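You operate a simulated robot arm through the tools that you are given. There is no shell and no other tool. Be economical: measure what you need, move in short steps, check, and stop when the job is done.

Carry out the task below with a simulated two-armed robot. There is one attempt and no reset: what you move stays moved.

TASK
Take the blue square insert that says "92" from the clear end of the mould bench and leave it on the shelf of the steel table. Take the lid off the wax jar and lay it down on the clear end of the mould bench. Take the yellow wiping pad and leave it on the shelf of mould 56. Put one of the dust caps from the steel table on the shelf of mould 56. Fetch the foam block that says "29" from the steel table and set it on the top of the steel stand. Put the white bottle that says "WAX" from the steel table in the well of the grey tray and the white bottle that says "OIL" on top of the green sleeve. Push the blue drawer shut. Put the grey wiping pad on the middle of the upkeep bench. Put the green plan card on the back of the insert bench away on the top of the door bench. Stack the tin that says "grease" from the upper shelf of the grey rack on top of the tin labelled "cleaner". Fetch the filter pad marked "57" from the upper deck of the blue trolley and set it on top of the blue job card. Lift the grey lid on the green tank open. Any order will do. Set down upright: yellow wiping pad, dust cap, white bottle, grey wiping pad.

Only the result counts: the job must be done as asked and must still hold three seconds after the hand-in. Knocking over, shifting, dropping, spilling or breaking anything else fails it. Lids that push on must go on centred and level and be pressed home; caps that screw on are set level and turned clockwise until they are tight.

THE ROBOT
Two 6-joint arms with two-finger parallel grippers on one trunk, on a base that drives. Base frame: it is fixed to the floor where the robot stands at the start and does not move with it; the origin is under the middle of the robot, x ahead of it, y to its left, z up. Units: mm, degrees, N and s.
The left shoulder is at the start at [80, 216, 1610], the right one opposite. With the tool pointing down near the work surface each hand reaches from about 100 to 640 mm from the robot's upright axis, wherever it stands, measured 20 degrees to its own side. Places, roughly: black tin, green tin, yellow tin [-5250, -10000, 1000]; blue drawer [-9400, -6400, 700]; blue job card [-7500, -10000, 750]; blue square insert [750, 0, 750]; dust cap (4x4x5 cm) [-1900, -4200, 800]; filter pad [-7250, -10000, 750]; foam block [-2000, -3750, 750]; green plan card [-9750, -4500, 750]; green sleeve [-1750, -4500, 750]; grey lid on the green tank [600, -5100, 1000]; grey wiping pad (8x6x6 cm) [-9600, -6700, 900]; middle of the upkeep bench [-9600, -7800, 900]; shelf of mould 56 (22x65 cm) [-1600, -220, 720]; shelf of the steel table [-1900, -4200, 300]; top of the door bench [-3800, -10000, 800]; top of the steel stand [-4100, -3300, 300]; wax jar [500, 0, 1000]; well of the grey tray (26x36 cm) [-20, -8040, 780]; white bottle [-2000, -4750, 750]; yellow wiping pad (8x6x6 cm) [300, -2800, 800]. Payload 3.43 kg a hand.
The tool frame of a hand sits at the grasp point between the pads (the TCP): z along the fingers, y along the line on which they close. The tips reach 30 mm beyond it. Largest opening 94 mm; finger width 28, thickness 10; the body of the gripper, 50 by 96 mm, starts 55 mm behind the TCP.
Orientation is that of the tool frame in the base frame, as a unit quaternion [x, y, z, w]. With the fingers straight down and closing along the base's y, the tool's x points along the base's -x, its y along +y and its z along -z.

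THE INTERFACE
- The arms move only by the tool apply_moves. It takes "left_moves", "right_moves" or both (then of equal length, played together; a hand with none holds still); each is a list of rows, each a list of 7 numbers: the shift along the tool's x, y, z in mm, then the turn, a rotation vector about the tool's x, y, z in degrees, then the gripper command, from -1 (fully open) to 1 (shut), values between in proportion. In form: [[tx, ty, tz, wx, wy, wz, fingers], ...]. A call has 1 to 12 rows; each row shifts and turns the commanded pose from where the row before left it, along the tool's axes as they then stand. Rows are played at 5 a second. More than 50 mm and 8.6 degrees between two rows, or a gripper value outside its range, and nothing of the call is played. Where a pose cannot be reached the arm comes as near as it can. A force on the tool above 40 N (or 10 N above the force at the start of the call, whichever is more), or a blocked arm, ends the call early, and 0.2 s more pass. The fingers move at their own pace (about 72 mm/s each) and stop on an object; they squeeze with about 29 N. The grip force told is the motor's: it shows also when the fingers shut on nothing. Time passes only in rows, and 0.2 s behind the last, so rows that do not move let the fingers close. The reply holds the time, the measured pose of the TCP, the force on the tool along the base axes, the opening and the grip force, in the units named above and with some noise, with the torque about the TCP (base axes, N m) and any sound that the robot's microphone picked up.
- Cameras (640 x 400 px; columns grow to the right, rows downward): "scene" is now at [96.1, -16.2, 1764.5]; the picture's right is [-0.26, -0.97, 0.00], its down [-0.81, 0.22, -0.55] and it looks along [0.53, -0.14, -0.84] (base axes); focal length 264 px, centre (320, 200). "left" rides on the left gripper at [76, -14, -102] in its tool frame; the picture's right is [0.18, 0.98, 0.00], its down [-0.75, 0.14, -0.64] and it looks along [-0.63, 0.12, 0.77] (tool axes); focal length 243 px, centre (320, 200). "right" rides on the right gripper at [76, 14, -102] in its tool frame; the picture's right is [-0.18, 0.98, 0.00], its down [-0.75, -0.14, -0.64] and it looks along [-0.63, -0.12, 0.77] (tool axes); focal length 243 px, centre (320, 200). There is no depth. A picture from a camera that has moved, and an enlarged one, comes with that camera's place and axes in the base frame and with its lens. The place of the scene camera against the robot may be out by one fixed shift of up to 12 mm in any direction.
- capture(camera): a new picture of that camera. No time passes.
- slide_trunk(by): slides the trunk up (or, below 0, down) by that many mm; the arms and the scene camera ride with it, the base frame stays. It gives what a move gives, with no picture.
- base_move(legs): drives the robot by 1 to 6 legs, each [ahead, left, turn to the left] in mm, mm and degrees, along the robot's own axes; the way and the turn of a leg run together, so that a leg with both is an arc; at most 1500 mm and 180 degrees a leg. The arms and the cameras ride along, it lands a little off, and it stops where it bumps. It gives what a move gives.
- pan_tilt(pan, tilt): turns the head with the scene camera to pan (to the left, within 86 degrees either way) and tilt (down, from -29 to 69), counted from straight ahead of the robot. It gives what a move gives.
- zoom(camera, box): a new picture of the part [left, top, right, bottom] of that camera's present view, enlarged. No time passes.
- hand_in(): hands the job in; it is judged then, once.

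Go step by step. Nothing tells you exact positions but the pictures and the camera data: compare them with the known pose of the tool, close in by small moves and look again before you grip or let go. The budget is 556 turns and 364 pictures, counting those below and the enlarged ones. Unless the task says otherwise, let go and move clear before handing in, and close with one line.

The tools are called after "Request:" as name(argument=value, ...) on one line, values as JSON. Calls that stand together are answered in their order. apply_moves: Moves the arms, as the interface text tells. Its arguments: {"type":"object","properties":{"left_moves":{"type":"array"},"right_moves":{"type":"array"}},"required":[]} The other tools are called the same way: slide_trunk (by) slides the trunk up or down; base_move (legs) drives the base; pan_tilt (pan, tilt) turns the head that bears the scene camera; capture (camera) takes a picture; zoom (camera, box) takes an enlarged picture of a part of a camera's view; hand_in () hands the job in.

At the start:

```text
time_s: 0.0
left_ee_pos: [581.7, 236.0, 1074.7]
left_tool_rot: [0.0, 1.0, -0.001, 0.0]
left_force: [0.1, -0.2, 0.3]
left_moment: [-0.01, -0.01, 0.05]
left_width: 93.9
left_finger_force: 0.1
right_ee_pos: [553.0, -303.4, 1073.4]
right_tool_rot: [0.001, 1.0, 0.0, 0.0]
right_force: [0.2, -0.2, -0.4]
right_moment: [-0.02, -0.02, -0.02]
right_width: 93.8
right_finger_force: 0.2
trunk travel left (down, up): [-840.0, 0.0]
robot x, y, heading: [-0.6, 1.4, 0.0]
head pan, tilt: [-14.9, 56.7]
```

scene: 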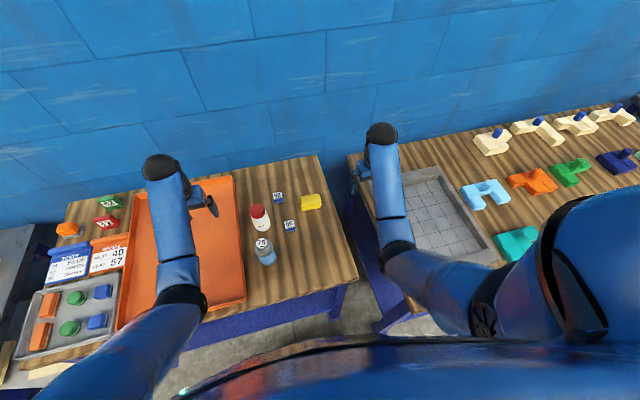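
right: 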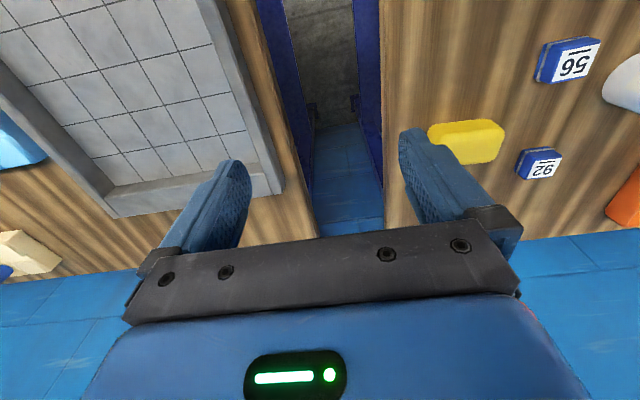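
left: 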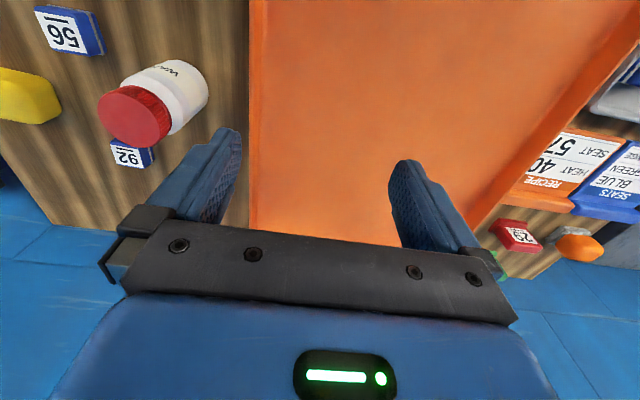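

I see the mould bench in front with two blue square inserts, the wax jar and a yellow block near its right-hand end. I'll zoom in to tell which insert says 92 and to measure positions.

Request:
zoom(camera="scene", box=[220, 160, 380, 280])

Request:
zoom(camera="scene", box=[0, 160, 360, 400])

```text
3.33 times, centred on (300, 220) of scene
camera zoom: at [96.1, -16.2, 1764.5], right [-0.26, -0.97, 0.0], down [-0.81, 0.22, -0.55], along [0.53, -0.14, -0.84], focal length 880 px, centre (387, 133)
```

zoom: 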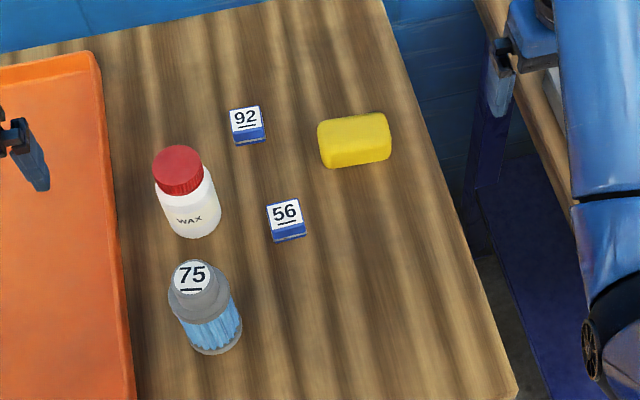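

```text
1.67 times, centred on (180, 280) of scene
camera zoom: at [96.1, -16.2, 1764.5], right [-0.26, -0.97, 0.0], down [-0.81, 0.22, -0.55], along [0.53, -0.14, -0.84], focal length 440 px, centre (553, 67)
```

zoom: 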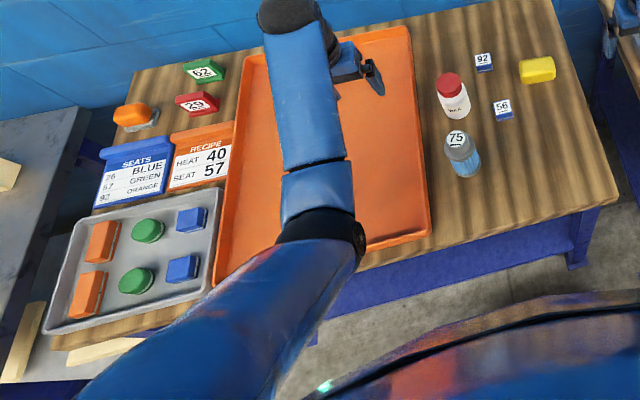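

Insert 92 is near (723,-5,870), the jar lid near (620,75,963), and the bench's front edge is at x≈325. Before driving I'll look down at the floor clearance and round the room.

Request:
pan_tilt(pan=0, tilt=69)

Request:
capture(camera="scene")

Request:
pan_tilt(pan=-80, tilt=20)

Request:
capture(camera="scene")

```text
time_s: 0.8
left_ee_pos: [579.8, 236.0, 1073.2]
left_tool_rot: [0.0, 1.0, 0.0, -0.001]
left_force: [-0.3, 0.0, 0.5]
left_moment: [0.0, -0.05, 0.0]
left_width: 94.3
left_finger_force: 0.1
right_ee_pos: [551.7, -304.2, 1072.8]
right_tool_rot: [0.0, 1.0, 0.0, 0.0]
right_force: [-1.1, -0.1, 0.2]
right_moment: [0.01, 0.01, -0.04]
right_width: 94.0
right_finger_force: 0.0
trunk travel left (down, up): [-840.0, 0.0]
robot x, y, heading: [2.2, -4.0, 0.3]
head pan, tilt: [0.0, 68.8]
```

```text
358 pictures are left
camera scene: at [84.3, 2.0, 1751.1], right [0.0, -1.0, 0.0], down [-0.93, 0.0, -0.36], along [0.36, 0.0, -0.93], focal length 264 px, centre (320, 200)
```

scene: 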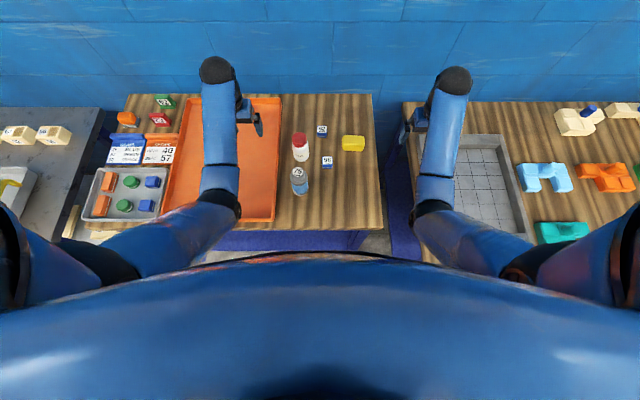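

```text
time_s: 2.3
left_ee_pos: [581.0, 236.8, 1074.3]
left_tool_rot: [0.0, 1.0, 0.0, 0.0]
left_force: [0.8, 1.4, -0.5]
left_moment: [-0.02, 0.0, 0.0]
left_width: 93.9
left_finger_force: 0.1
right_ee_pos: [550.5, -304.0, 1074.8]
right_tool_rot: [0.0, 1.0, 0.0, 0.0]
right_force: [0.8, -0.2, -1.3]
right_moment: [-0.02, -0.03, 0.01]
right_width: 94.1
right_finger_force: 0.1
trunk travel left (down, up): [-840.0, 0.0]
robot x, y, heading: [-3.6, -2.4, 0.5]
head pan, tilt: [-80.0, 20.0]
```

```text
357 pictures are left
camera scene: at [44.5, -89.8, 1818.6], right [-0.98, -0.17, 0.0], down [-0.06, 0.34, -0.94], along [0.16, -0.93, -0.34], focal length 264 px, centre (320, 200)
```

scene: 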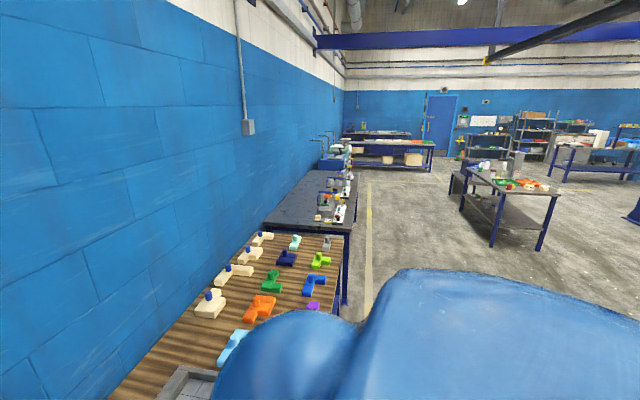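

The floor is open behind the benches, and the benches run along the wall. I'll drive left and a bit closer so the right hand can reach the insert.

Request:
base_move(legs=[[0, 200, 0], [80, 0, 0]])

Request:
pan_tilt(pan=0, tilt=60)

Request:
capture(camera="scene")

```text
time_s: 4.5
left_ee_pos: [648.2, 432.2, 1080.7]
left_tool_rot: [0.001, 1.0, 0.001, 0.006]
left_force: [-1.2, -0.7, 1.1]
left_moment: [0.0, -0.1, -0.03]
left_width: 94.0
left_finger_force: 0.0
right_ee_pos: [619.8, -107.2, 1078.3]
right_tool_rot: [-0.001, 1.0, 0.001, 0.005]
right_force: [0.1, 0.1, 0.3]
right_moment: [-0.01, -0.08, 0.01]
right_width: 94.0
right_finger_force: 0.0
trunk travel left (down, up): [-840.0, 0.0]
robot x, y, heading: [77.7, 194.8, 0.3]
head pan, tilt: [-80.0, 20.0]
```

```text
time_s: 6.1
left_ee_pos: [658.0, 434.4, 1073.8]
left_tool_rot: [0.001, 1.0, 0.0, 0.0]
left_force: [0.1, -0.4, 0.0]
left_moment: [0.0, 0.01, -0.01]
left_width: 93.8
left_finger_force: 0.0
right_ee_pos: [628.5, -107.8, 1074.3]
right_tool_rot: [0.0, 1.0, 0.0, 0.0]
right_force: [0.6, 0.0, 0.0]
right_moment: [0.0, -0.02, 0.02]
right_width: 93.8
right_finger_force: 0.0
trunk travel left (down, up): [-840.0, 0.0]
robot x, y, heading: [81.7, 196.8, -0.2]
head pan, tilt: [0.0, 60.0]
```

```text
356 pictures are left
camera scene: at [172.1, 198.2, 1760.6], right [0.0, -1.0, 0.0], down [-0.87, 0.0, -0.5], along [0.5, 0.0, -0.87], focal length 264 px, centre (320, 200)
```

scene: 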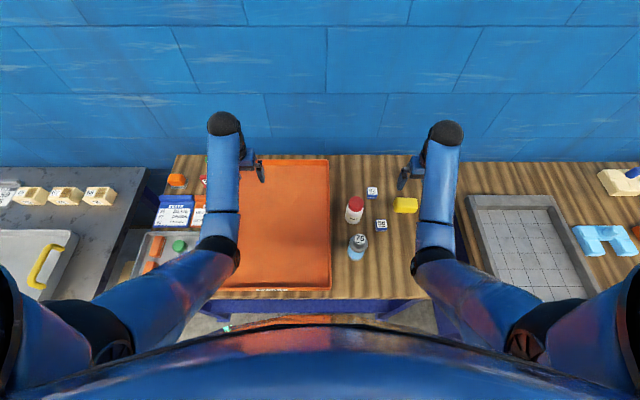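

Moving the right hand above insert 92.

Request:
apply_moves(right_moves=[[-40, 40, 0, 0, 0, 0, -1], [-40, 40, 0, 0, 0, 0, -1], [-15, 22, 0, 0, 0, 0, -1], [0, 0, 40, 0, 0, 0, -1], [0, 0, 0, 0, 0, 0, -1]])

Request:
capture(camera="right")

```text
refused: row 1 steps farther than a row can; nothing moved
```

```text
355 pictures are left
camera right: at [551.4, -92.3, 1176.2], right [0.18, 0.98, 0.0], down [0.75, -0.14, 0.64], along [0.63, -0.12, -0.77], focal length 243 px, centre (320, 200)
```

right: 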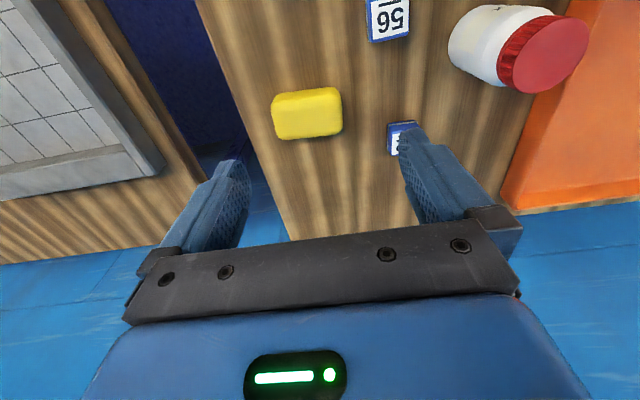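

Steps are limited to 50 mm total, so I'll use smaller rows.

Request:
apply_moves(right_moves=[[-33, 35, 0, 0, 0, 0, -1], [-33, 35, 0, 0, 0, 0, -1], [-29, 33, 0, 0, 0, 0, -1], [0, 0, 40, 0, 0, 0, -1], [0, 0, 0, 0, 0, 0, -1]])

Request:
capture(camera="right")

```text
time_s: 7.3
left_ee_pos: [658.6, 433.0, 1073.7]
left_tool_rot: [0.0, 1.0, 0.0, 0.001]
left_force: [-0.3, -0.2, 0.3]
left_moment: [0.01, -0.04, 0.02]
left_width: 93.9
left_finger_force: 0.1
right_ee_pos: [723.1, -4.2, 1031.4]
right_tool_rot: [0.0, 1.0, -0.001, 0.0]
right_force: [-0.2, 0.5, -0.4]
right_moment: [0.02, -0.01, 0.02]
right_width: 94.3
right_finger_force: 0.1
trunk travel left (down, up): [-840.0, 0.0]
robot x, y, heading: [79.1, 197.3, 0.0]
head pan, tilt: [0.0, 60.0]
```

```text
354 pictures are left
camera right: at [644.6, 10.1, 1134.8], right [0.18, 0.98, 0.0], down [0.75, -0.14, 0.64], along [0.63, -0.12, -0.77], focal length 243 px, centre (320, 200)
```

right: 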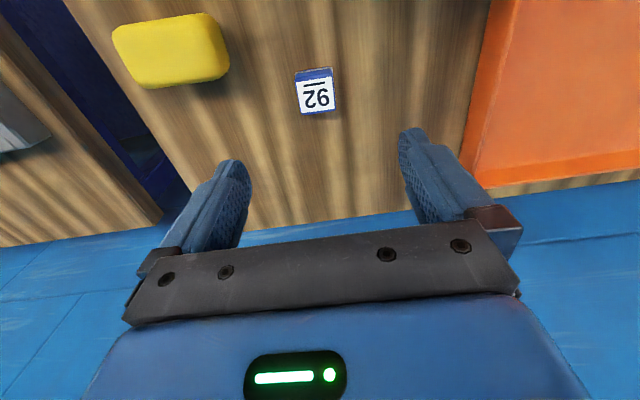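

The insert is axis-aligned at about (721,-10). I'll descend over it in stages.

Request:
apply_moves(right_moves=[[2, -6, 45, 0, 0, 0, -1], [0, 0, 45, 0, 0, 0, -1], [0, 0, 40, 0, 0, 0, -1], [0, 0, 0, 0, 0, 0, -1]])

Request:
capture(camera="right")

```text
time_s: 8.3
left_ee_pos: [658.0, 433.5, 1072.3]
left_tool_rot: [0.001, 1.0, 0.0, -0.001]
left_force: [0.6, 0.1, 0.9]
left_moment: [-0.01, 0.01, 0.0]
left_width: 93.9
left_finger_force: 0.0
right_ee_pos: [715.0, -11.5, 908.6]
right_tool_rot: [0.0, 1.0, 0.0, 0.0]
right_force: [-1.0, 0.3, 0.0]
right_moment: [-0.01, 0.01, 0.02]
right_width: 94.3
right_finger_force: 0.1
right hand out of reach, approached as far as the arm can: row 3
trunk travel left (down, up): [-840.0, 0.0]
robot x, y, heading: [75.0, 197.9, 0.0]
head pan, tilt: [0.0, 60.0]
```

```text
353 pictures are left
camera right: at [637.4, 3.2, 1010.4], right [0.18, 0.98, 0.0], down [0.75, -0.14, 0.64], along [0.63, -0.12, -0.77], focal length 243 px, centre (320, 200)
```

right: 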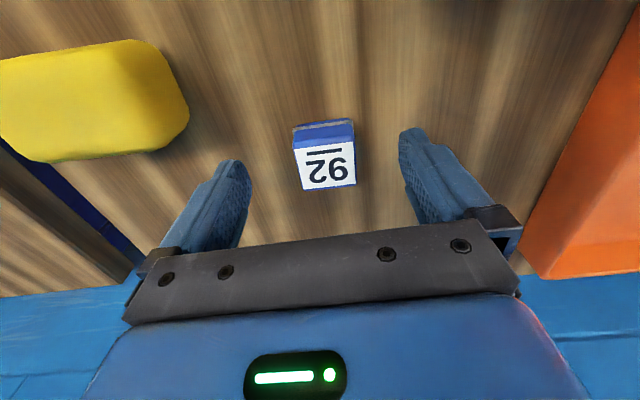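

The arm ran out of reach at z≈908, so I'll lower the trunk a little.

Request:
slide_trunk(by=-22)

Request:
capture(camera="right")

```text
time_s: 8.9
left_ee_pos: [659.6, 433.3, 1051.5]
left_tool_rot: [0.0, 1.0, 0.0, -0.001]
left_force: [-0.1, -0.4, 0.3]
left_moment: [0.02, -0.01, 0.02]
left_width: 93.9
left_finger_force: 0.1
right_ee_pos: [715.6, -11.5, 885.6]
right_tool_rot: [0.0, 1.0, 0.0, 0.0]
right_force: [-0.5, 0.8, 0.1]
right_moment: [-0.04, 0.01, -0.02]
right_width: 94.0
right_finger_force: 0.1
trunk travel left (down, up): [-818.0, 22.0]
robot x, y, heading: [79.3, 197.4, 0.0]
head pan, tilt: [0.0, 60.0]
```

```text
352 pictures are left
camera right: at [638.0, 3.1, 988.0], right [0.18, 0.98, 0.0], down [0.75, -0.14, 0.64], along [0.63, -0.12, -0.77], focal length 243 px, centre (320, 200)
```

right: 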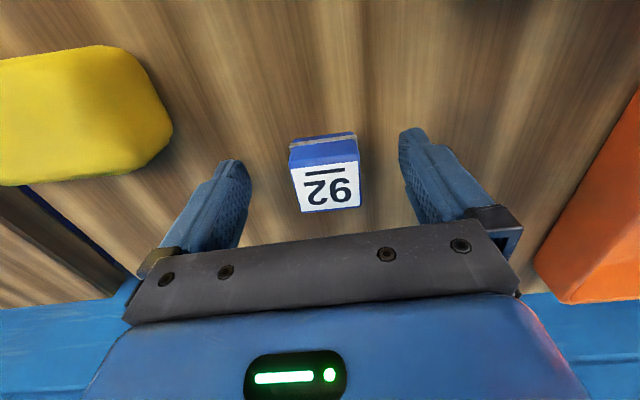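

Fingers straddle the insert. Lowering slightly more and closing.

Request:
slide_trunk(by=-5)

Request:
apply_moves(right_moves=[[0, 0, 0, 0, 0, 0, 0], [0, 0, 0, 0, 0, 0, 1], [0, 0, 0, 0, 0, 0, 1], [0, 0, 0, 0, 0, 0, 1]])

Request:
capture(camera="right")

```text
time_s: 9.5
left_ee_pos: [660.3, 434.0, 1046.6]
left_tool_rot: [0.0, 1.0, 0.0, -0.001]
left_force: [0.8, 0.7, 0.3]
left_moment: [-0.03, -0.02, 0.01]
left_width: 94.1
left_finger_force: 0.1
right_ee_pos: [715.3, -12.3, 879.4]
right_tool_rot: [0.0, 1.0, 0.001, -0.001]
right_force: [0.0, -0.3, 0.0]
right_moment: [-0.01, 0.02, 0.0]
right_width: 93.9
right_finger_force: 0.1
trunk travel left (down, up): [-813.0, 27.0]
robot x, y, heading: [79.5, 198.1, -0.1]
head pan, tilt: [0.0, 60.0]
```

```text
time_s: 10.5
left_ee_pos: [659.3, 433.0, 1046.8]
left_tool_rot: [-0.001, 1.0, 0.001, 0.0]
left_force: [0.1, -0.4, 0.0]
left_moment: [0.04, 0.0, 0.01]
left_width: 94.2
left_finger_force: 0.1
right_ee_pos: [714.8, -11.4, 880.7]
right_tool_rot: [0.001, 1.0, 0.0, 0.0]
right_force: [-0.5, -0.4, 0.9]
right_moment: [0.05, 0.05, 0.05]
right_width: 41.8
right_finger_force: 29.1
trunk travel left (down, up): [-813.0, 27.0]
robot x, y, heading: [80.9, 193.8, 0.1]
head pan, tilt: [0.0, 60.0]
```

```text
351 pictures are left
camera right: at [637.5, 3.0, 983.4], right [0.18, 0.98, 0.0], down [0.75, -0.14, 0.64], along [0.63, -0.12, -0.77], focal length 243 px, centre (320, 200)
```

right: 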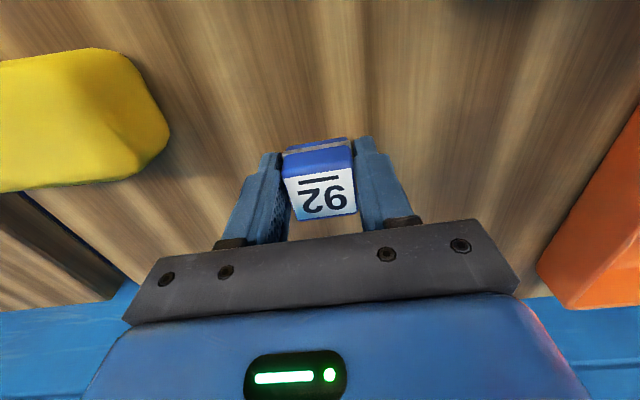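

Gripped insert 92 (41.8 mm wide). Lifting straight up and retracting, then I'll drive right to bring the left hand over the jar lid.

Request:
apply_moves(right_moves=[[0, 0, -45, 0, 0, 0, 1], [0, 0, -45, 0, 0, 0, 1], [0, 0, -45, 0, 0, 0, 1], [0, 0, -45, 0, 0, 0, 1], [45, -20, 0, 0, 0, 0, 1], [45, -20, 0, 0, 0, 0, 1], [0, -45, 0, 0, 0, 0, 1], [0, -20, 0, 0, 0, 0, 1]], left_moves=[[0, 0, -25, 0, 0, 0, -1], [0, 0, -20, 0, 0, 0, -1], [0, 0, 0, 0, 0, 0, -1], [0, 0, 0, 0, 0, 0, -1], [0, 0, 0, 0, 0, 0, -1], [0, 0, 0, 0, 0, 0, -1], [0, 0, 0, 0, 0, 0, -1], [0, 0, 0, 0, 0, 0, -1]])

Request:
base_move(legs=[[0, -330, 0]])

Request:
capture(camera="left")

Request:
capture(camera="right")

```text
time_s: 12.3
left_ee_pos: [669.2, 434.2, 1077.6]
left_tool_rot: [0.0, 1.0, 0.001, 0.001]
left_force: [0.2, -0.2, -0.1]
left_moment: [0.03, 0.02, 0.01]
left_width: 94.1
left_finger_force: 0.0
left hand out of reach, approached as far as the arm can: row 2
right_ee_pos: [630.0, -116.6, 1053.0]
right_tool_rot: [0.001, 1.0, 0.0, -0.001]
right_force: [-0.3, 0.5, -0.9]
right_moment: [0.02, 0.0, 0.01]
right_width: 41.7
right_finger_force: 28.8
right hand out of reach, approached as far as the arm can: row 6
trunk travel left (down, up): [-813.0, 27.0]
robot x, y, heading: [79.8, 196.3, -0.0]
head pan, tilt: [0.0, 60.0]
```

```text
time_s: 14.5
left_ee_pos: [628.8, 161.6, 1079.1]
left_tool_rot: [-0.018, 1.0, -0.001, 0.001]
left_force: [-0.1, -0.4, 0.1]
left_moment: [-0.04, -0.01, -0.02]
left_width: 93.6
left_finger_force: 0.1
right_ee_pos: [610.9, -391.6, 1054.7]
right_tool_rot: [-0.018, 1.0, -0.001, 0.001]
right_force: [-0.1, -0.7, -0.5]
right_moment: [0.03, 0.0, 0.03]
right_width: 41.3
right_finger_force: 28.9
trunk travel left (down, up): [-813.0, 27.0]
robot x, y, heading: [52.8, -99.9, 2.0]
head pan, tilt: [0.0, 60.0]
```

```text
350 pictures are left
camera left: at [553.8, 144.2, 1179.4], right [-0.22, 0.98, 0.0], down [0.75, 0.17, 0.64], along [0.63, 0.14, -0.77], focal length 243 px, centre (320, 200)
```

left: 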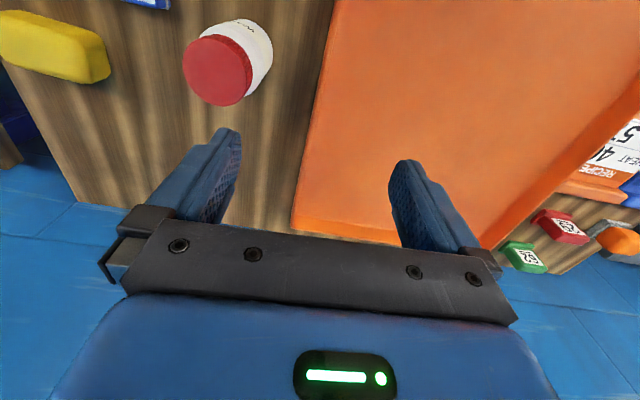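

```text
349 pictures are left
camera right: at [532.5, -379.3, 1158.0], right [0.15, 0.99, 0.0], down [0.76, -0.11, 0.64], along [0.64, -0.1, -0.77], focal length 243 px, centre (320, 200)
```

right: 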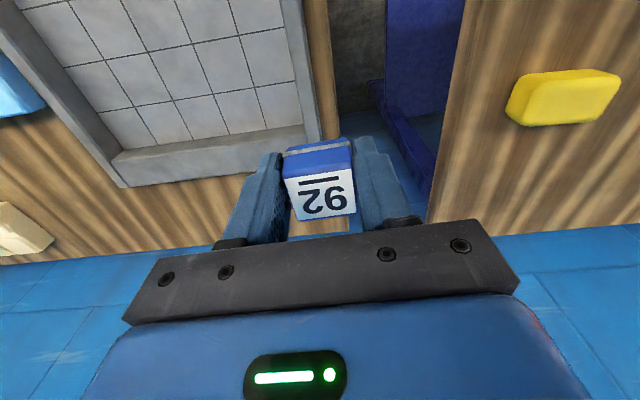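

The jar lid appears at about (618,74,963). Moving the left hand above it.

Request:
apply_moves(left_moves=[[5, -44, 0, 0, 0, 0, -1], [9, -43, 0, 0, 0, 0, -1], [0, 0, 30, 0, 0, 0, -1], [0, 0, 0, 0, 0, 0, -1]])

Request:
capture(camera="left")

Request:
zoom(camera="scene", box=[170, 120, 330, 240])

```text
time_s: 15.5
left_ee_pos: [623.4, 70.8, 1044.2]
left_tool_rot: [-0.02, 1.0, 0.0, 0.0]
left_force: [0.1, 0.2, -0.3]
left_moment: [-0.04, -0.02, -0.01]
left_width: 93.9
left_finger_force: 0.0
left hand out of reach, approached as far as the arm can: row 2
right_ee_pos: [612.8, -392.2, 1053.3]
right_tool_rot: [-0.019, 1.0, 0.0, -0.001]
right_force: [0.4, -0.1, 0.2]
right_moment: [-0.04, 0.03, 0.02]
right_width: 41.7
right_finger_force: 29.5
trunk travel left (down, up): [-813.0, 27.0]
robot x, y, heading: [48.6, -101.7, 2.2]
head pan, tilt: [0.0, 60.0]
```

```text
348 pictures are left
camera left: at [548.8, 54.0, 1144.6], right [-0.22, 0.98, 0.0], down [0.75, 0.17, 0.64], along [0.63, 0.14, -0.77], focal length 243 px, centre (320, 200)
```

left: 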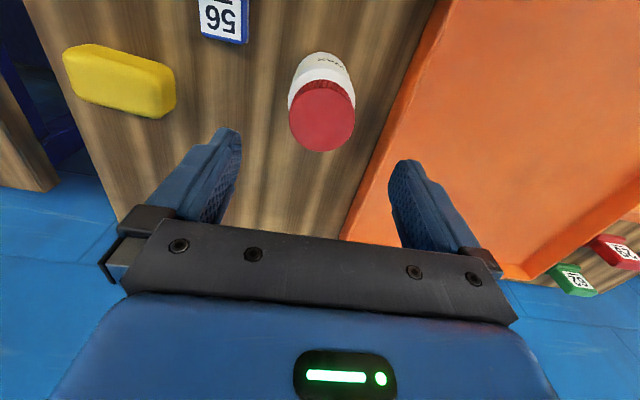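

```text
3.33 times, centred on (250, 180) of scene
camera zoom: at [146.4, -93.7, 1733.4], right [0.04, -1.0, 0.0], down [-0.87, -0.03, -0.5], along [0.5, 0.02, -0.87], focal length 880 px, centre (553, 267)
```

zoom: 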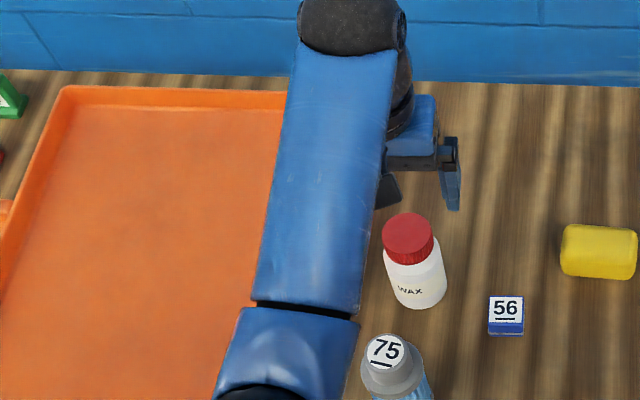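

Lid top refined to (619,71,955). Descending so the tips straddle only the lid.

Request:
apply_moves(left_moves=[[4, 0, 40, 0, 0, 0, -1], [0, 0, 38, 0, 0, 0, -1], [0, 0, 0, 0, 0, 0, -1]])

Request:
capture(camera="left")

Request:
zoom(camera="scene", box=[170, 120, 330, 240])

```text
time_s: 16.3
left_ee_pos: [618.6, 73.5, 966.7]
left_tool_rot: [-0.019, 1.0, 0.0, 0.0]
left_force: [0.4, -0.9, 0.5]
left_moment: [-0.01, 0.03, -0.02]
left_width: 93.7
left_finger_force: 0.1
right_ee_pos: [613.0, -392.9, 1053.5]
right_tool_rot: [-0.018, 1.0, 0.0, 0.0]
right_force: [0.4, 0.1, -0.8]
right_moment: [0.01, -0.03, -0.02]
right_width: 41.3
right_finger_force: 29.0
trunk travel left (down, up): [-813.0, 27.0]
robot x, y, heading: [51.3, -102.6, 2.1]
head pan, tilt: [0.0, 60.0]
```

```text
346 pictures are left
camera left: at [543.0, 56.1, 1068.0], right [-0.22, 0.98, 0.0], down [0.75, 0.17, 0.64], along [0.63, 0.14, -0.77], focal length 243 px, centre (320, 200)
```

left: 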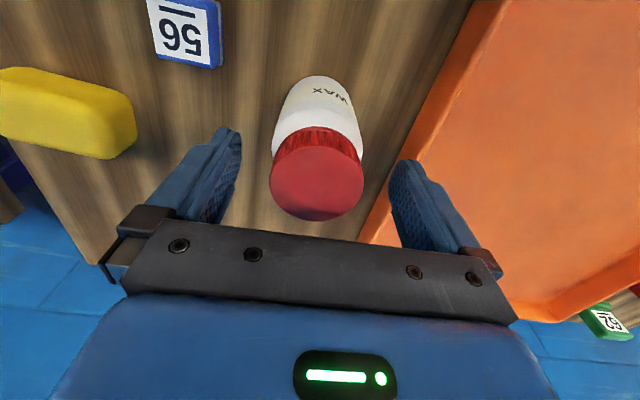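

```text
3.33 times, centred on (250, 180) of scene
camera zoom: at [145.6, -94.0, 1733.4], right [0.04, -1.0, 0.0], down [-0.87, -0.03, -0.5], along [0.5, 0.02, -0.87], focal length 880 px, centre (553, 267)
```

zoom: 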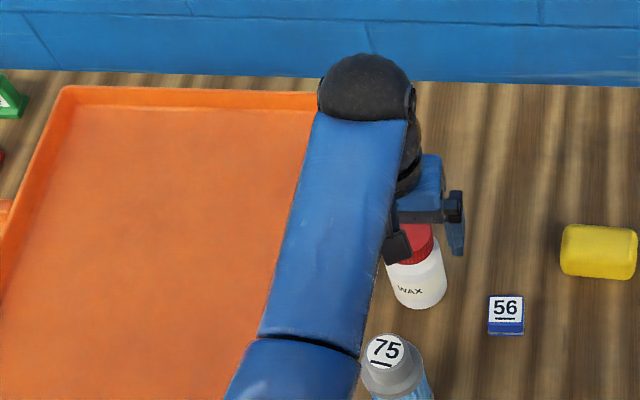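

Centred over the lid. Closing, then a small test lift.

Request:
apply_moves(left_moves=[[0, 0, 0, 0, 0, 0, 0], [0, 0, 0, 0, 0, 0, 1], [0, 0, 0, 0, 0, 0, 1], [0, 0, 0, 0, 0, 0, 1]])

Request:
apply_moves(left_moves=[[0, 0, -4, 0, 0, 0, 1], [0, 0, -4, 0, 0, 0, 1], [0, 0, -4, 0, 0, 0, 1]])

Request:
capture(camera="left")

```text
time_s: 17.3
left_ee_pos: [617.8, 73.5, 968.9]
left_tool_rot: [-0.019, 1.0, 0.001, 0.002]
left_force: [-0.4, -0.8, -0.5]
left_moment: [-0.05, 0.01, 0.01]
left_width: 50.0
left_finger_force: 29.1
right_ee_pos: [612.7, -393.3, 1053.1]
right_tool_rot: [-0.018, 1.0, 0.0, -0.001]
right_force: [-0.4, -0.5, -0.5]
right_moment: [-0.02, 0.0, -0.01]
right_width: 41.6
right_finger_force: 28.7
trunk travel left (down, up): [-813.0, 27.0]
robot x, y, heading: [51.8, -101.2, 2.1]
head pan, tilt: [0.0, 60.0]
```

```text
time_s: 18.1
left_ee_pos: [619.7, 71.7, 979.2]
left_tool_rot: [-0.02, 1.0, 0.0, 0.001]
left_force: [0.1, 0.7, -3.0]
left_moment: [0.0, 0.02, 0.0]
left_width: 49.9
left_finger_force: 28.9
right_ee_pos: [612.7, -393.8, 1053.2]
right_tool_rot: [-0.018, 1.0, 0.0, -0.001]
right_force: [0.0, 0.3, -0.9]
right_moment: [0.0, 0.02, -0.03]
right_width: 41.5
right_finger_force: 29.0
trunk travel left (down, up): [-813.0, 27.0]
robot x, y, heading: [51.7, -100.4, 2.2]
head pan, tilt: [0.0, 60.0]
```

```text
344 pictures are left
camera left: at [543.8, 55.1, 1079.4], right [-0.22, 0.98, 0.0], down [0.75, 0.17, 0.64], along [0.63, 0.14, -0.77], focal length 243 px, centre (320, 200)
```

left: 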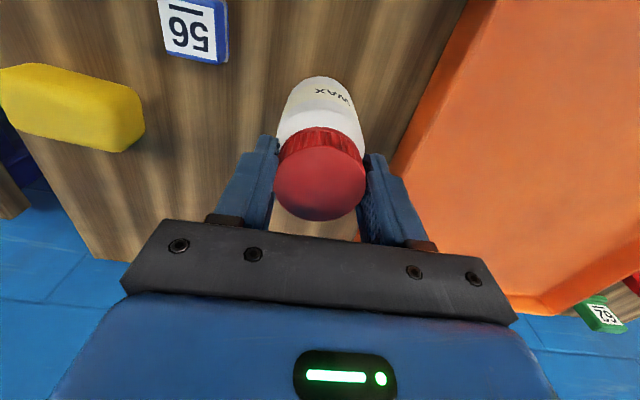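

The whole jar came up with the lid, so it's a screw lid. Lowering it back and trying to unscrew counter-clockwise.

Request:
apply_moves(left_moves=[[0, 0, 4, 0, 0, 0, 1], [0, 0, 4, 0, 0, 0, 1], [0, 0, 4, 0, 0, 0, 1], [0, 0, 3, 0, 0, 0, 1]])

Request:
apply_moves(left_moves=[[0, 0, 0, 0, 0, -8, 1], [0, 0, 0, 0, 0, -8, 1], [0, 0, 0, 0, 0, -8, 1], [0, 0, 0, 0, 0, -8, 1]])

Request:
capture(camera="left")

```text
time_s: 19.1
left_ee_pos: [618.5, 71.0, 968.0]
left_tool_rot: [-0.019, 1.0, 0.0, 0.005]
left_force: [-1.0, 4.4, 30.0]
left_moment: [0.35, 0.7, 0.01]
left_width: 49.8
left_finger_force: 28.7
right_ee_pos: [609.8, -393.8, 1055.6]
right_tool_rot: [-0.018, 1.0, -0.001, 0.001]
right_force: [1.2, -0.7, 0.0]
right_moment: [-0.02, 0.0, -0.02]
right_width: 41.6
right_finger_force: 29.3
trunk travel left (down, up): [-813.0, 27.0]
robot x, y, heading: [47.9, -98.8, 2.2]
head pan, tilt: [0.0, 60.0]
```

```text
time_s: 20.1
left_ee_pos: [617.7, 69.3, 968.2]
left_tool_rot: [-0.295, 0.956, -0.001, 0.003]
left_force: [1.6, 0.9, 33.3]
left_moment: [0.12, -0.18, -0.31]
left_width: 50.4
left_finger_force: 29.0
right_ee_pos: [610.3, -393.6, 1054.8]
right_tool_rot: [-0.018, 1.0, 0.0, 0.001]
right_force: [-0.3, -0.3, 0.3]
right_moment: [-0.01, 0.04, -0.03]
right_width: 41.4
right_finger_force: 29.5
trunk travel left (down, up): [-813.0, 27.0]
robot x, y, heading: [50.2, -100.7, 2.1]
head pan, tilt: [0.0, 60.0]
```

```text
343 pictures are left
camera left: at [562.1, 15.2, 1067.6], right [-0.71, 0.71, -0.01], down [0.54, 0.54, 0.65], along [0.46, 0.45, -0.76], focal length 243 px, centre (320, 200)
```

left: 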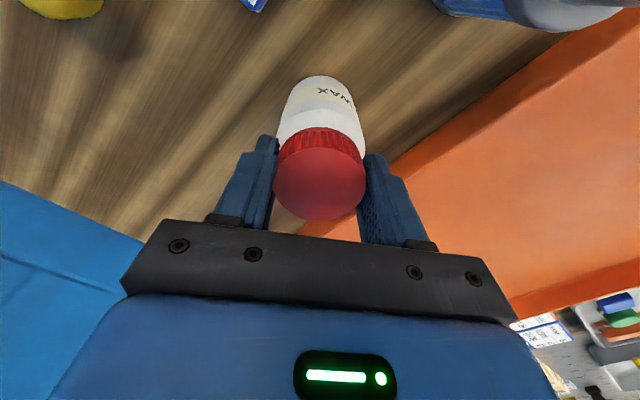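

The jar just turns along, so it needs both hands. I'll release it, and return for the lid later with both hands free.

Request:
apply_moves(left_moves=[[0, 0, -1, 0, 0, 0, 0.2], [0, 0, 0, 0, 0, 0, -0.5], [0, 0, 0, 0, 0, 0, -1], [0, 0, -45, 0, 0, 0, -1], [0, 0, -45, 0, 0, 0, -1], [0, 0, -20, 0, 0, 8, -1], [0, 0, 0, 0, 0, 8, -1], [0, 0, 0, 0, 0, 8, -1], [0, 0, 0, 0, 0, 8, -1]])

Request:
capture(camera="left")

```text
time_s: 22.1
left_ee_pos: [620.3, 70.5, 1071.7]
left_tool_rot: [-0.019, 1.0, 0.0, 0.001]
left_force: [0.5, 0.1, 0.1]
left_moment: [-0.02, 0.01, 0.02]
left_width: 94.0
left_finger_force: 0.1
left hand out of reach, approached as far as the arm can: row 6
right_ee_pos: [613.5, -393.0, 1054.7]
right_tool_rot: [-0.019, 1.0, 0.0, -0.001]
right_force: [-0.5, 0.4, 0.3]
right_moment: [0.0, -0.02, 0.02]
right_width: 41.5
right_finger_force: 29.3
trunk travel left (down, up): [-813.0, 27.0]
robot x, y, heading: [47.8, -101.8, 2.0]
head pan, tilt: [0.0, 60.0]
```

```text
342 pictures are left
camera left: at [545.4, 54.5, 1172.0], right [-0.22, 0.98, 0.0], down [0.75, 0.17, 0.64], along [0.63, 0.14, -0.77], focal length 243 px, centre (320, 200)
```

left: 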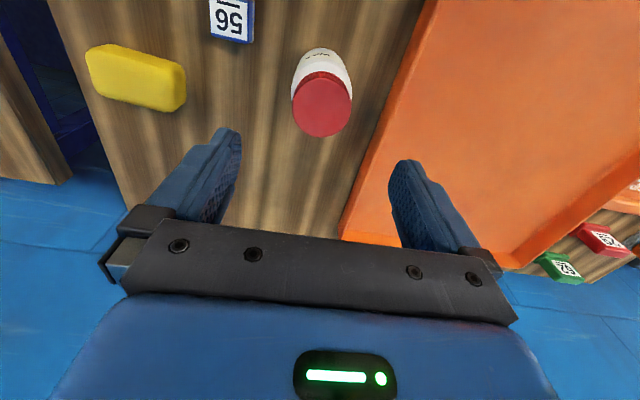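

Jar stands fine. Retracting both hands, then backing off and driving toward the yellow pad area at (300,-2800).

Request:
apply_moves(left_moves=[[45, 15, 0, 0, 0, 0, -1], [45, 15, 0, 0, 0, 0, -1], [45, 15, 0, 0, 0, 0, -1], [45, 0, 0, 0, 0, 0, -1]], right_moves=[[45, 15, 0, 0, 0, 0, 1], [45, 15, 0, 0, 0, 0, 1], [45, 15, 0, 0, 0, 0, 1], [45, 0, 0, 0, 0, 0, 1]])

Request:
base_move(legs=[[-500, 0, 0], [0, -1400, 0], [0, -1300, 0]])

Request:
capture(camera="scene")

```text
time_s: 23.1
left_ee_pos: [454.5, 109.4, 1017.4]
left_tool_rot: [-0.02, 1.0, 0.0, 0.004]
left_force: [-0.4, -0.4, 0.3]
left_moment: [-0.04, -0.05, 0.03]
left_width: 93.9
left_finger_force: 0.2
left hand out of reach, approached as far as the arm can: row 1, 2, 3, 4
right_ee_pos: [437.4, -355.2, 1016.5]
right_tool_rot: [-0.018, 1.0, 0.0, 0.004]
right_force: [-0.6, 0.3, 0.5]
right_moment: [-0.01, -0.03, -0.05]
right_width: 41.1
right_finger_force: 28.9
right hand out of reach, approached as far as the arm can: row 1, 2, 3, 4
trunk travel left (down, up): [-813.0, 27.0]
robot x, y, heading: [51.8, -101.1, 2.2]
head pan, tilt: [0.0, 60.0]
```

```text
time_s: 38.9
left_ee_pos: [28.3, -2659.3, 1016.3]
left_tool_rot: [-0.013, 1.0, 0.0, 0.002]
left_force: [0.0, 0.5, 0.5]
left_moment: [-0.01, 0.0, -0.02]
left_width: 93.8
left_finger_force: 0.0
right_ee_pos: [6.9, -3124.7, 1015.8]
right_tool_rot: [-0.012, 1.0, -0.001, 0.002]
right_force: [0.1, 0.4, -0.2]
right_moment: [-0.02, 0.01, 0.0]
right_width: 41.4
right_finger_force: 29.5
trunk travel left (down, up): [-813.0, 27.0]
robot x, y, heading: [-381.2, -2867.6, 1.3]
head pan, tilt: [0.0, 60.0]
```

```text
341 pictures are left
camera scene: at [-286.1, -2860.0, 1733.5], right [0.03, -1.0, 0.0], down [-0.87, -0.02, -0.5], along [0.5, 0.01, -0.87], focal length 264 px, centre (320, 200)
```

scene: 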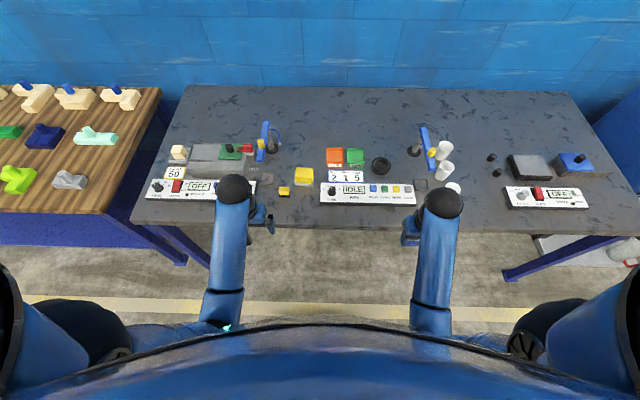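

The yellow pad is near (337,-2775). Zooming for shape and neighbours.

Request:
zoom(camera="scene", box=[230, 140, 350, 215])

Request:
capture(camera="left")

```text
5.33 times, centred on (290, 178) of scene
camera zoom: at [-286.1, -2860.0, 1733.5], right [0.03, -1.0, 0.0], down [-0.87, -0.02, -0.5], along [0.5, 0.01, -0.87], focal length 1409 px, centre (480, 320)
```

zoom: 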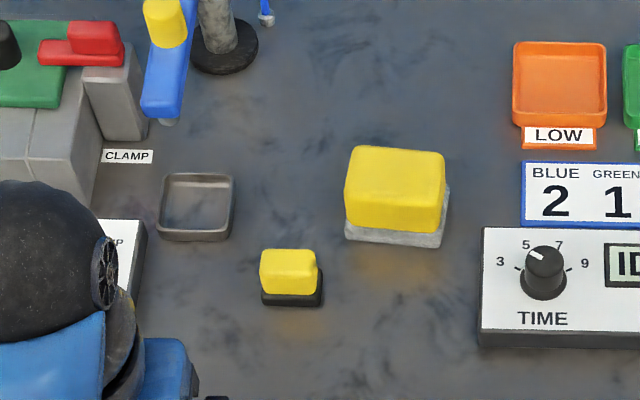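

```text
339 pictures are left
camera left: at [-47.0, -2676.5, 1116.3], right [-0.21, 0.98, 0.0], down [0.75, 0.16, 0.65], along [0.63, 0.13, -0.76], focal length 243 px, centre (320, 200)
```

left: 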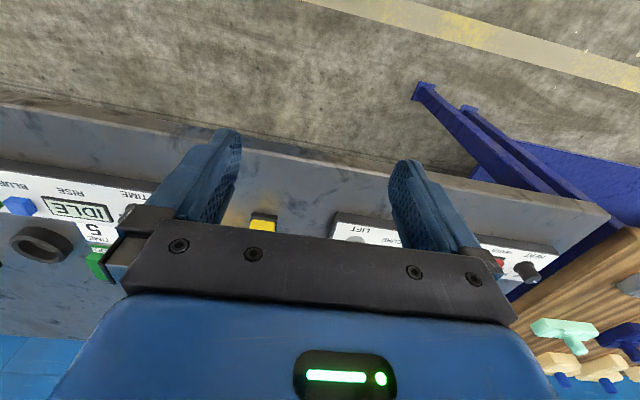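

The pad (yellow with grey sponge underside) is ~78 mm wide along y. Driving closer so the left hand can reach it.

Request:
base_move(legs=[[0, -60, -1.3], [190, 0, 0]])

Request:
capture(camera="left")

Request:
capture(camera="scene")

```text
time_s: 41.0
left_ee_pos: [222.7, -2731.6, 1018.0]
left_tool_rot: [0.0, 1.0, 0.001, 0.004]
left_force: [0.2, -0.2, -0.1]
left_moment: [-0.01, -0.04, 0.0]
left_width: 94.0
left_finger_force: 0.0
right_ee_pos: [187.3, -3195.4, 1015.3]
right_tool_rot: [0.0, 1.0, 0.0, 0.004]
right_force: [0.1, -0.9, -0.3]
right_moment: [0.0, -0.01, 0.03]
right_width: 41.5
right_finger_force: 28.8
trunk travel left (down, up): [-813.0, 27.0]
robot x, y, heading: [-190.1, -2923.4, 0.0]
head pan, tilt: [0.0, 60.0]
```

```text
338 pictures are left
camera left: at [146.4, -2745.7, 1117.8], right [-0.18, 0.98, 0.0], down [0.75, 0.14, 0.65], along [0.64, 0.12, -0.76], focal length 243 px, centre (320, 200)
```

left: 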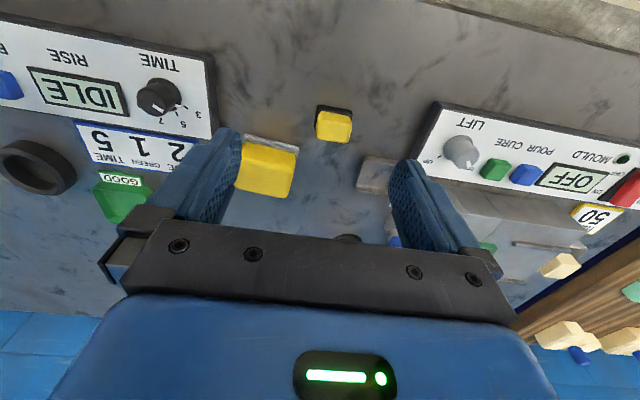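

```text
337 pictures are left
camera scene: at [-99.6, -2924.0, 1733.9], right [0.0, -1.0, 0.0], down [-0.86, 0.0, -0.5], along [0.5, 0.0, -0.86], focal length 264 px, centre (320, 200)
```

scene: 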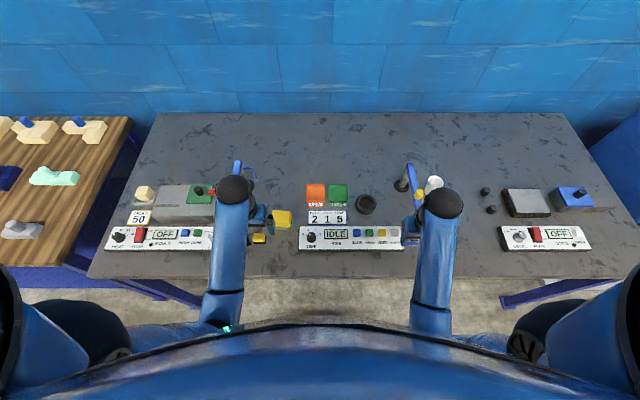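

Pad top is about (337,-2784,853). Moving left hand above it.

Request:
apply_moves(left_moves=[[-45, -18, 0, 0, 0, 0, -1], [-45, -18, 0, 0, 0, 0, -1], [-24, -16, 30, 0, 0, 0, -1], [0, 0, 40, 0, 0, 0, -1], [0, 0, 0, 0, 0, 0, -1]])

Request:
capture(camera="left")

```text
time_s: 42.2
left_ee_pos: [339.7, -2784.0, 947.1]
left_tool_rot: [0.0, 1.0, -0.001, 0.002]
left_force: [-0.8, -0.8, -0.2]
left_moment: [0.02, 0.02, -0.05]
left_width: 94.2
left_finger_force: 0.0
right_ee_pos: [192.1, -3194.7, 1014.0]
right_tool_rot: [-0.001, 1.0, 0.0, 0.002]
right_force: [-0.2, -0.6, 0.2]
right_moment: [-0.02, 0.0, 0.0]
right_width: 41.4
right_finger_force: 28.7
trunk travel left (down, up): [-813.0, 27.0]
robot x, y, heading: [-191.4, -2925.7, 0.2]
head pan, tilt: [0.0, 60.0]
```

```text
336 pictures are left
camera left: at [262.6, -2797.7, 1047.3], right [-0.18, 0.98, 0.0], down [0.75, 0.14, 0.65], along [0.63, 0.12, -0.76], focal length 243 px, centre (320, 200)
```

left: 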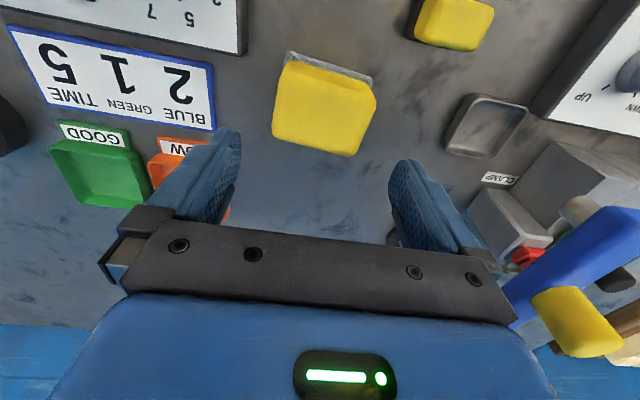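

Pad centred (336,-2782), rotated about 7° clockwise. Aligning and descending.

Request:
apply_moves(left_moves=[[4, 2, 0, 0, 0, 7, -1], [0, 0, 40, 0, 0, 0, -1], [0, 0, 0, 0, 0, 0, -1]])

Request:
capture(camera="left")

```text
time_s: 43.0
left_ee_pos: [335.9, -2782.4, 906.8]
left_tool_rot: [0.061, 0.998, 0.0, 0.002]
left_force: [-0.5, 0.2, -0.3]
left_moment: [0.01, -0.01, 0.01]
left_width: 94.1
left_finger_force: 0.1
right_ee_pos: [191.9, -3196.4, 1013.7]
right_tool_rot: [0.001, 1.0, 0.0, 0.001]
right_force: [-0.2, 0.2, -0.5]
right_moment: [0.03, 0.02, 0.0]
right_width: 41.6
right_finger_force: 29.1
trunk travel left (down, up): [-813.0, 27.0]
robot x, y, heading: [-188.8, -2923.9, -0.0]
head pan, tilt: [0.0, 60.0]
```

```text
335 pictures are left
camera left: at [259.0, -2786.2, 1007.5], right [-0.06, 1.0, 0.0], down [0.76, 0.05, 0.65], along [0.64, 0.04, -0.76], focal length 243 px, centre (320, 200)
```

left: 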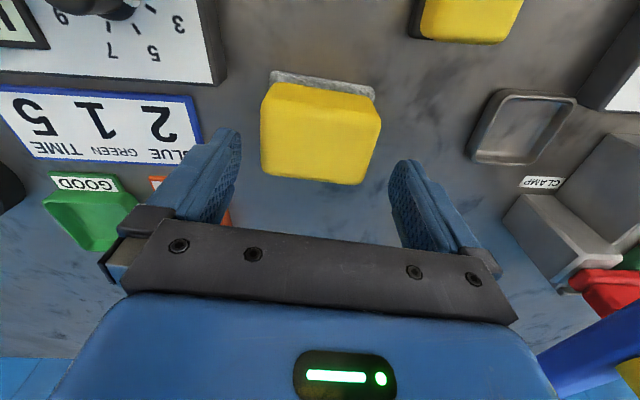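

Aligned and centred. Descending and gripping.

Request:
apply_moves(left_moves=[[4, 0, 35, 0, 0, 0, -1], [0, 0, 33, 0, 0, 0, -1], [0, 0, 0, 0, 0, 0, 0.3], [0, 0, 0, 0, 0, 0, 1], [0, 0, 0, 0, 0, 0, 1]])

Request:
capture(camera="left")

```text
time_s: 43.7
left_ee_pos: [333.0, -2780.8, 851.6]
left_tool_rot: [0.061, 0.998, 0.001, -0.001]
left_force: [-6.6, -0.1, 10.5]
left_moment: [0.06, -0.19, 0.02]
left_width: 75.6
left_finger_force: 11.8
right_ee_pos: [188.6, -3195.0, 1014.8]
right_tool_rot: [0.0, 1.0, 0.0, 0.002]
right_force: [0.1, -0.2, -0.8]
right_moment: [0.01, 0.03, -0.02]
right_width: 41.6
right_finger_force: 28.6
trunk travel left (down, up): [-813.0, 27.0]
robot x, y, heading: [-191.2, -2921.4, 0.1]
head pan, tilt: [0.0, 60.0]
stopped in row 3 (left hand): the force on the tool passed its limit at 106 N (the readings are from after the stop); the commanded pose is now the measured one
```

```text
334 pictures are left
camera left: at [254.9, -2786.6, 951.0], right [-0.06, 1.0, 0.0], down [0.77, 0.05, 0.64], along [0.64, 0.04, -0.77], focal length 243 px, centre (320, 200)
```

left: 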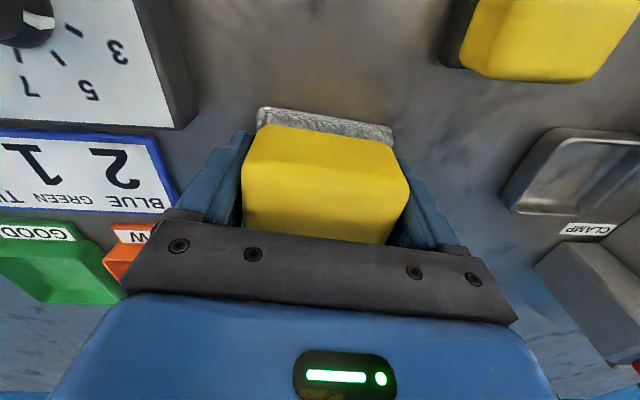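

The tips touched down at z≈820 (bench is higher than reckoned). I'll rise slightly and close the grip.

Request:
apply_moves(left_moves=[[0, 0, -4, 0, 0, 0, 0.3], [0, 0, 0, 0, 0, 0, 1], [0, 0, 0, 0, 0, 0, 1], [0, 0, 0, 0, 0, 0, 1]])

Request:
apply_moves(left_moves=[[0, 0, -10, 0, 0, 0, 1], [0, 0, -20, 0, 0, 0, 1], [0, 0, 0, 0, 0, 0, 1]])

Request:
capture(camera="left")

```text
time_s: 44.7
left_ee_pos: [335.1, -2780.9, 851.7]
left_tool_rot: [0.061, 0.998, -0.001, -0.001]
left_force: [0.0, 0.3, -0.4]
left_moment: [-0.01, 0.0, -0.01]
left_width: 74.9
left_finger_force: 28.5
right_ee_pos: [193.2, -3194.4, 1015.8]
right_tool_rot: [0.0, 1.0, 0.0, 0.001]
right_force: [0.5, 0.0, -0.1]
right_moment: [-0.01, -0.03, -0.02]
right_width: 41.3
right_finger_force: 29.1
trunk travel left (down, up): [-813.0, 27.0]
robot x, y, heading: [-188.4, -2919.6, -0.1]
head pan, tilt: [0.0, 60.0]
```

```text
time_s: 45.5
left_ee_pos: [335.0, -2782.9, 882.8]
left_tool_rot: [0.061, 0.998, 0.0, -0.002]
left_force: [0.9, -0.9, -0.8]
left_moment: [-0.02, -0.01, -0.02]
left_width: 75.0
left_finger_force: 28.7
right_ee_pos: [192.5, -3194.0, 1014.4]
right_tool_rot: [0.0, 1.0, 0.001, 0.001]
right_force: [-0.3, 0.0, -0.1]
right_moment: [0.0, 0.01, -0.04]
right_width: 41.5
right_finger_force: 29.0
trunk travel left (down, up): [-813.0, 27.0]
robot x, y, heading: [-192.0, -2926.3, 0.1]
head pan, tilt: [0.0, 60.0]
```

```text
333 pictures are left
camera left: at [258.3, -2787.2, 983.9], right [-0.06, 1.0, 0.0], down [0.77, 0.05, 0.64], along [0.64, 0.04, -0.77], focal length 243 px, centre (320, 200)
```

left: 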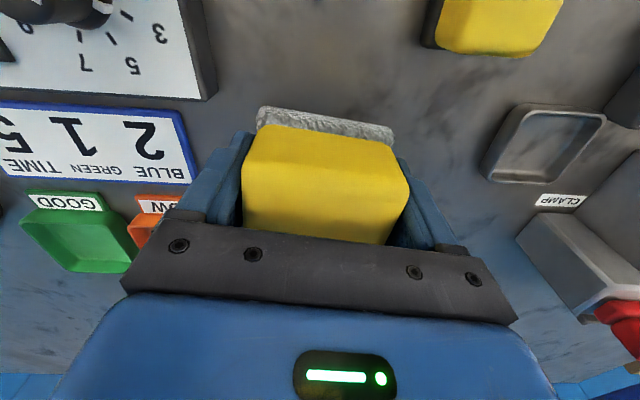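

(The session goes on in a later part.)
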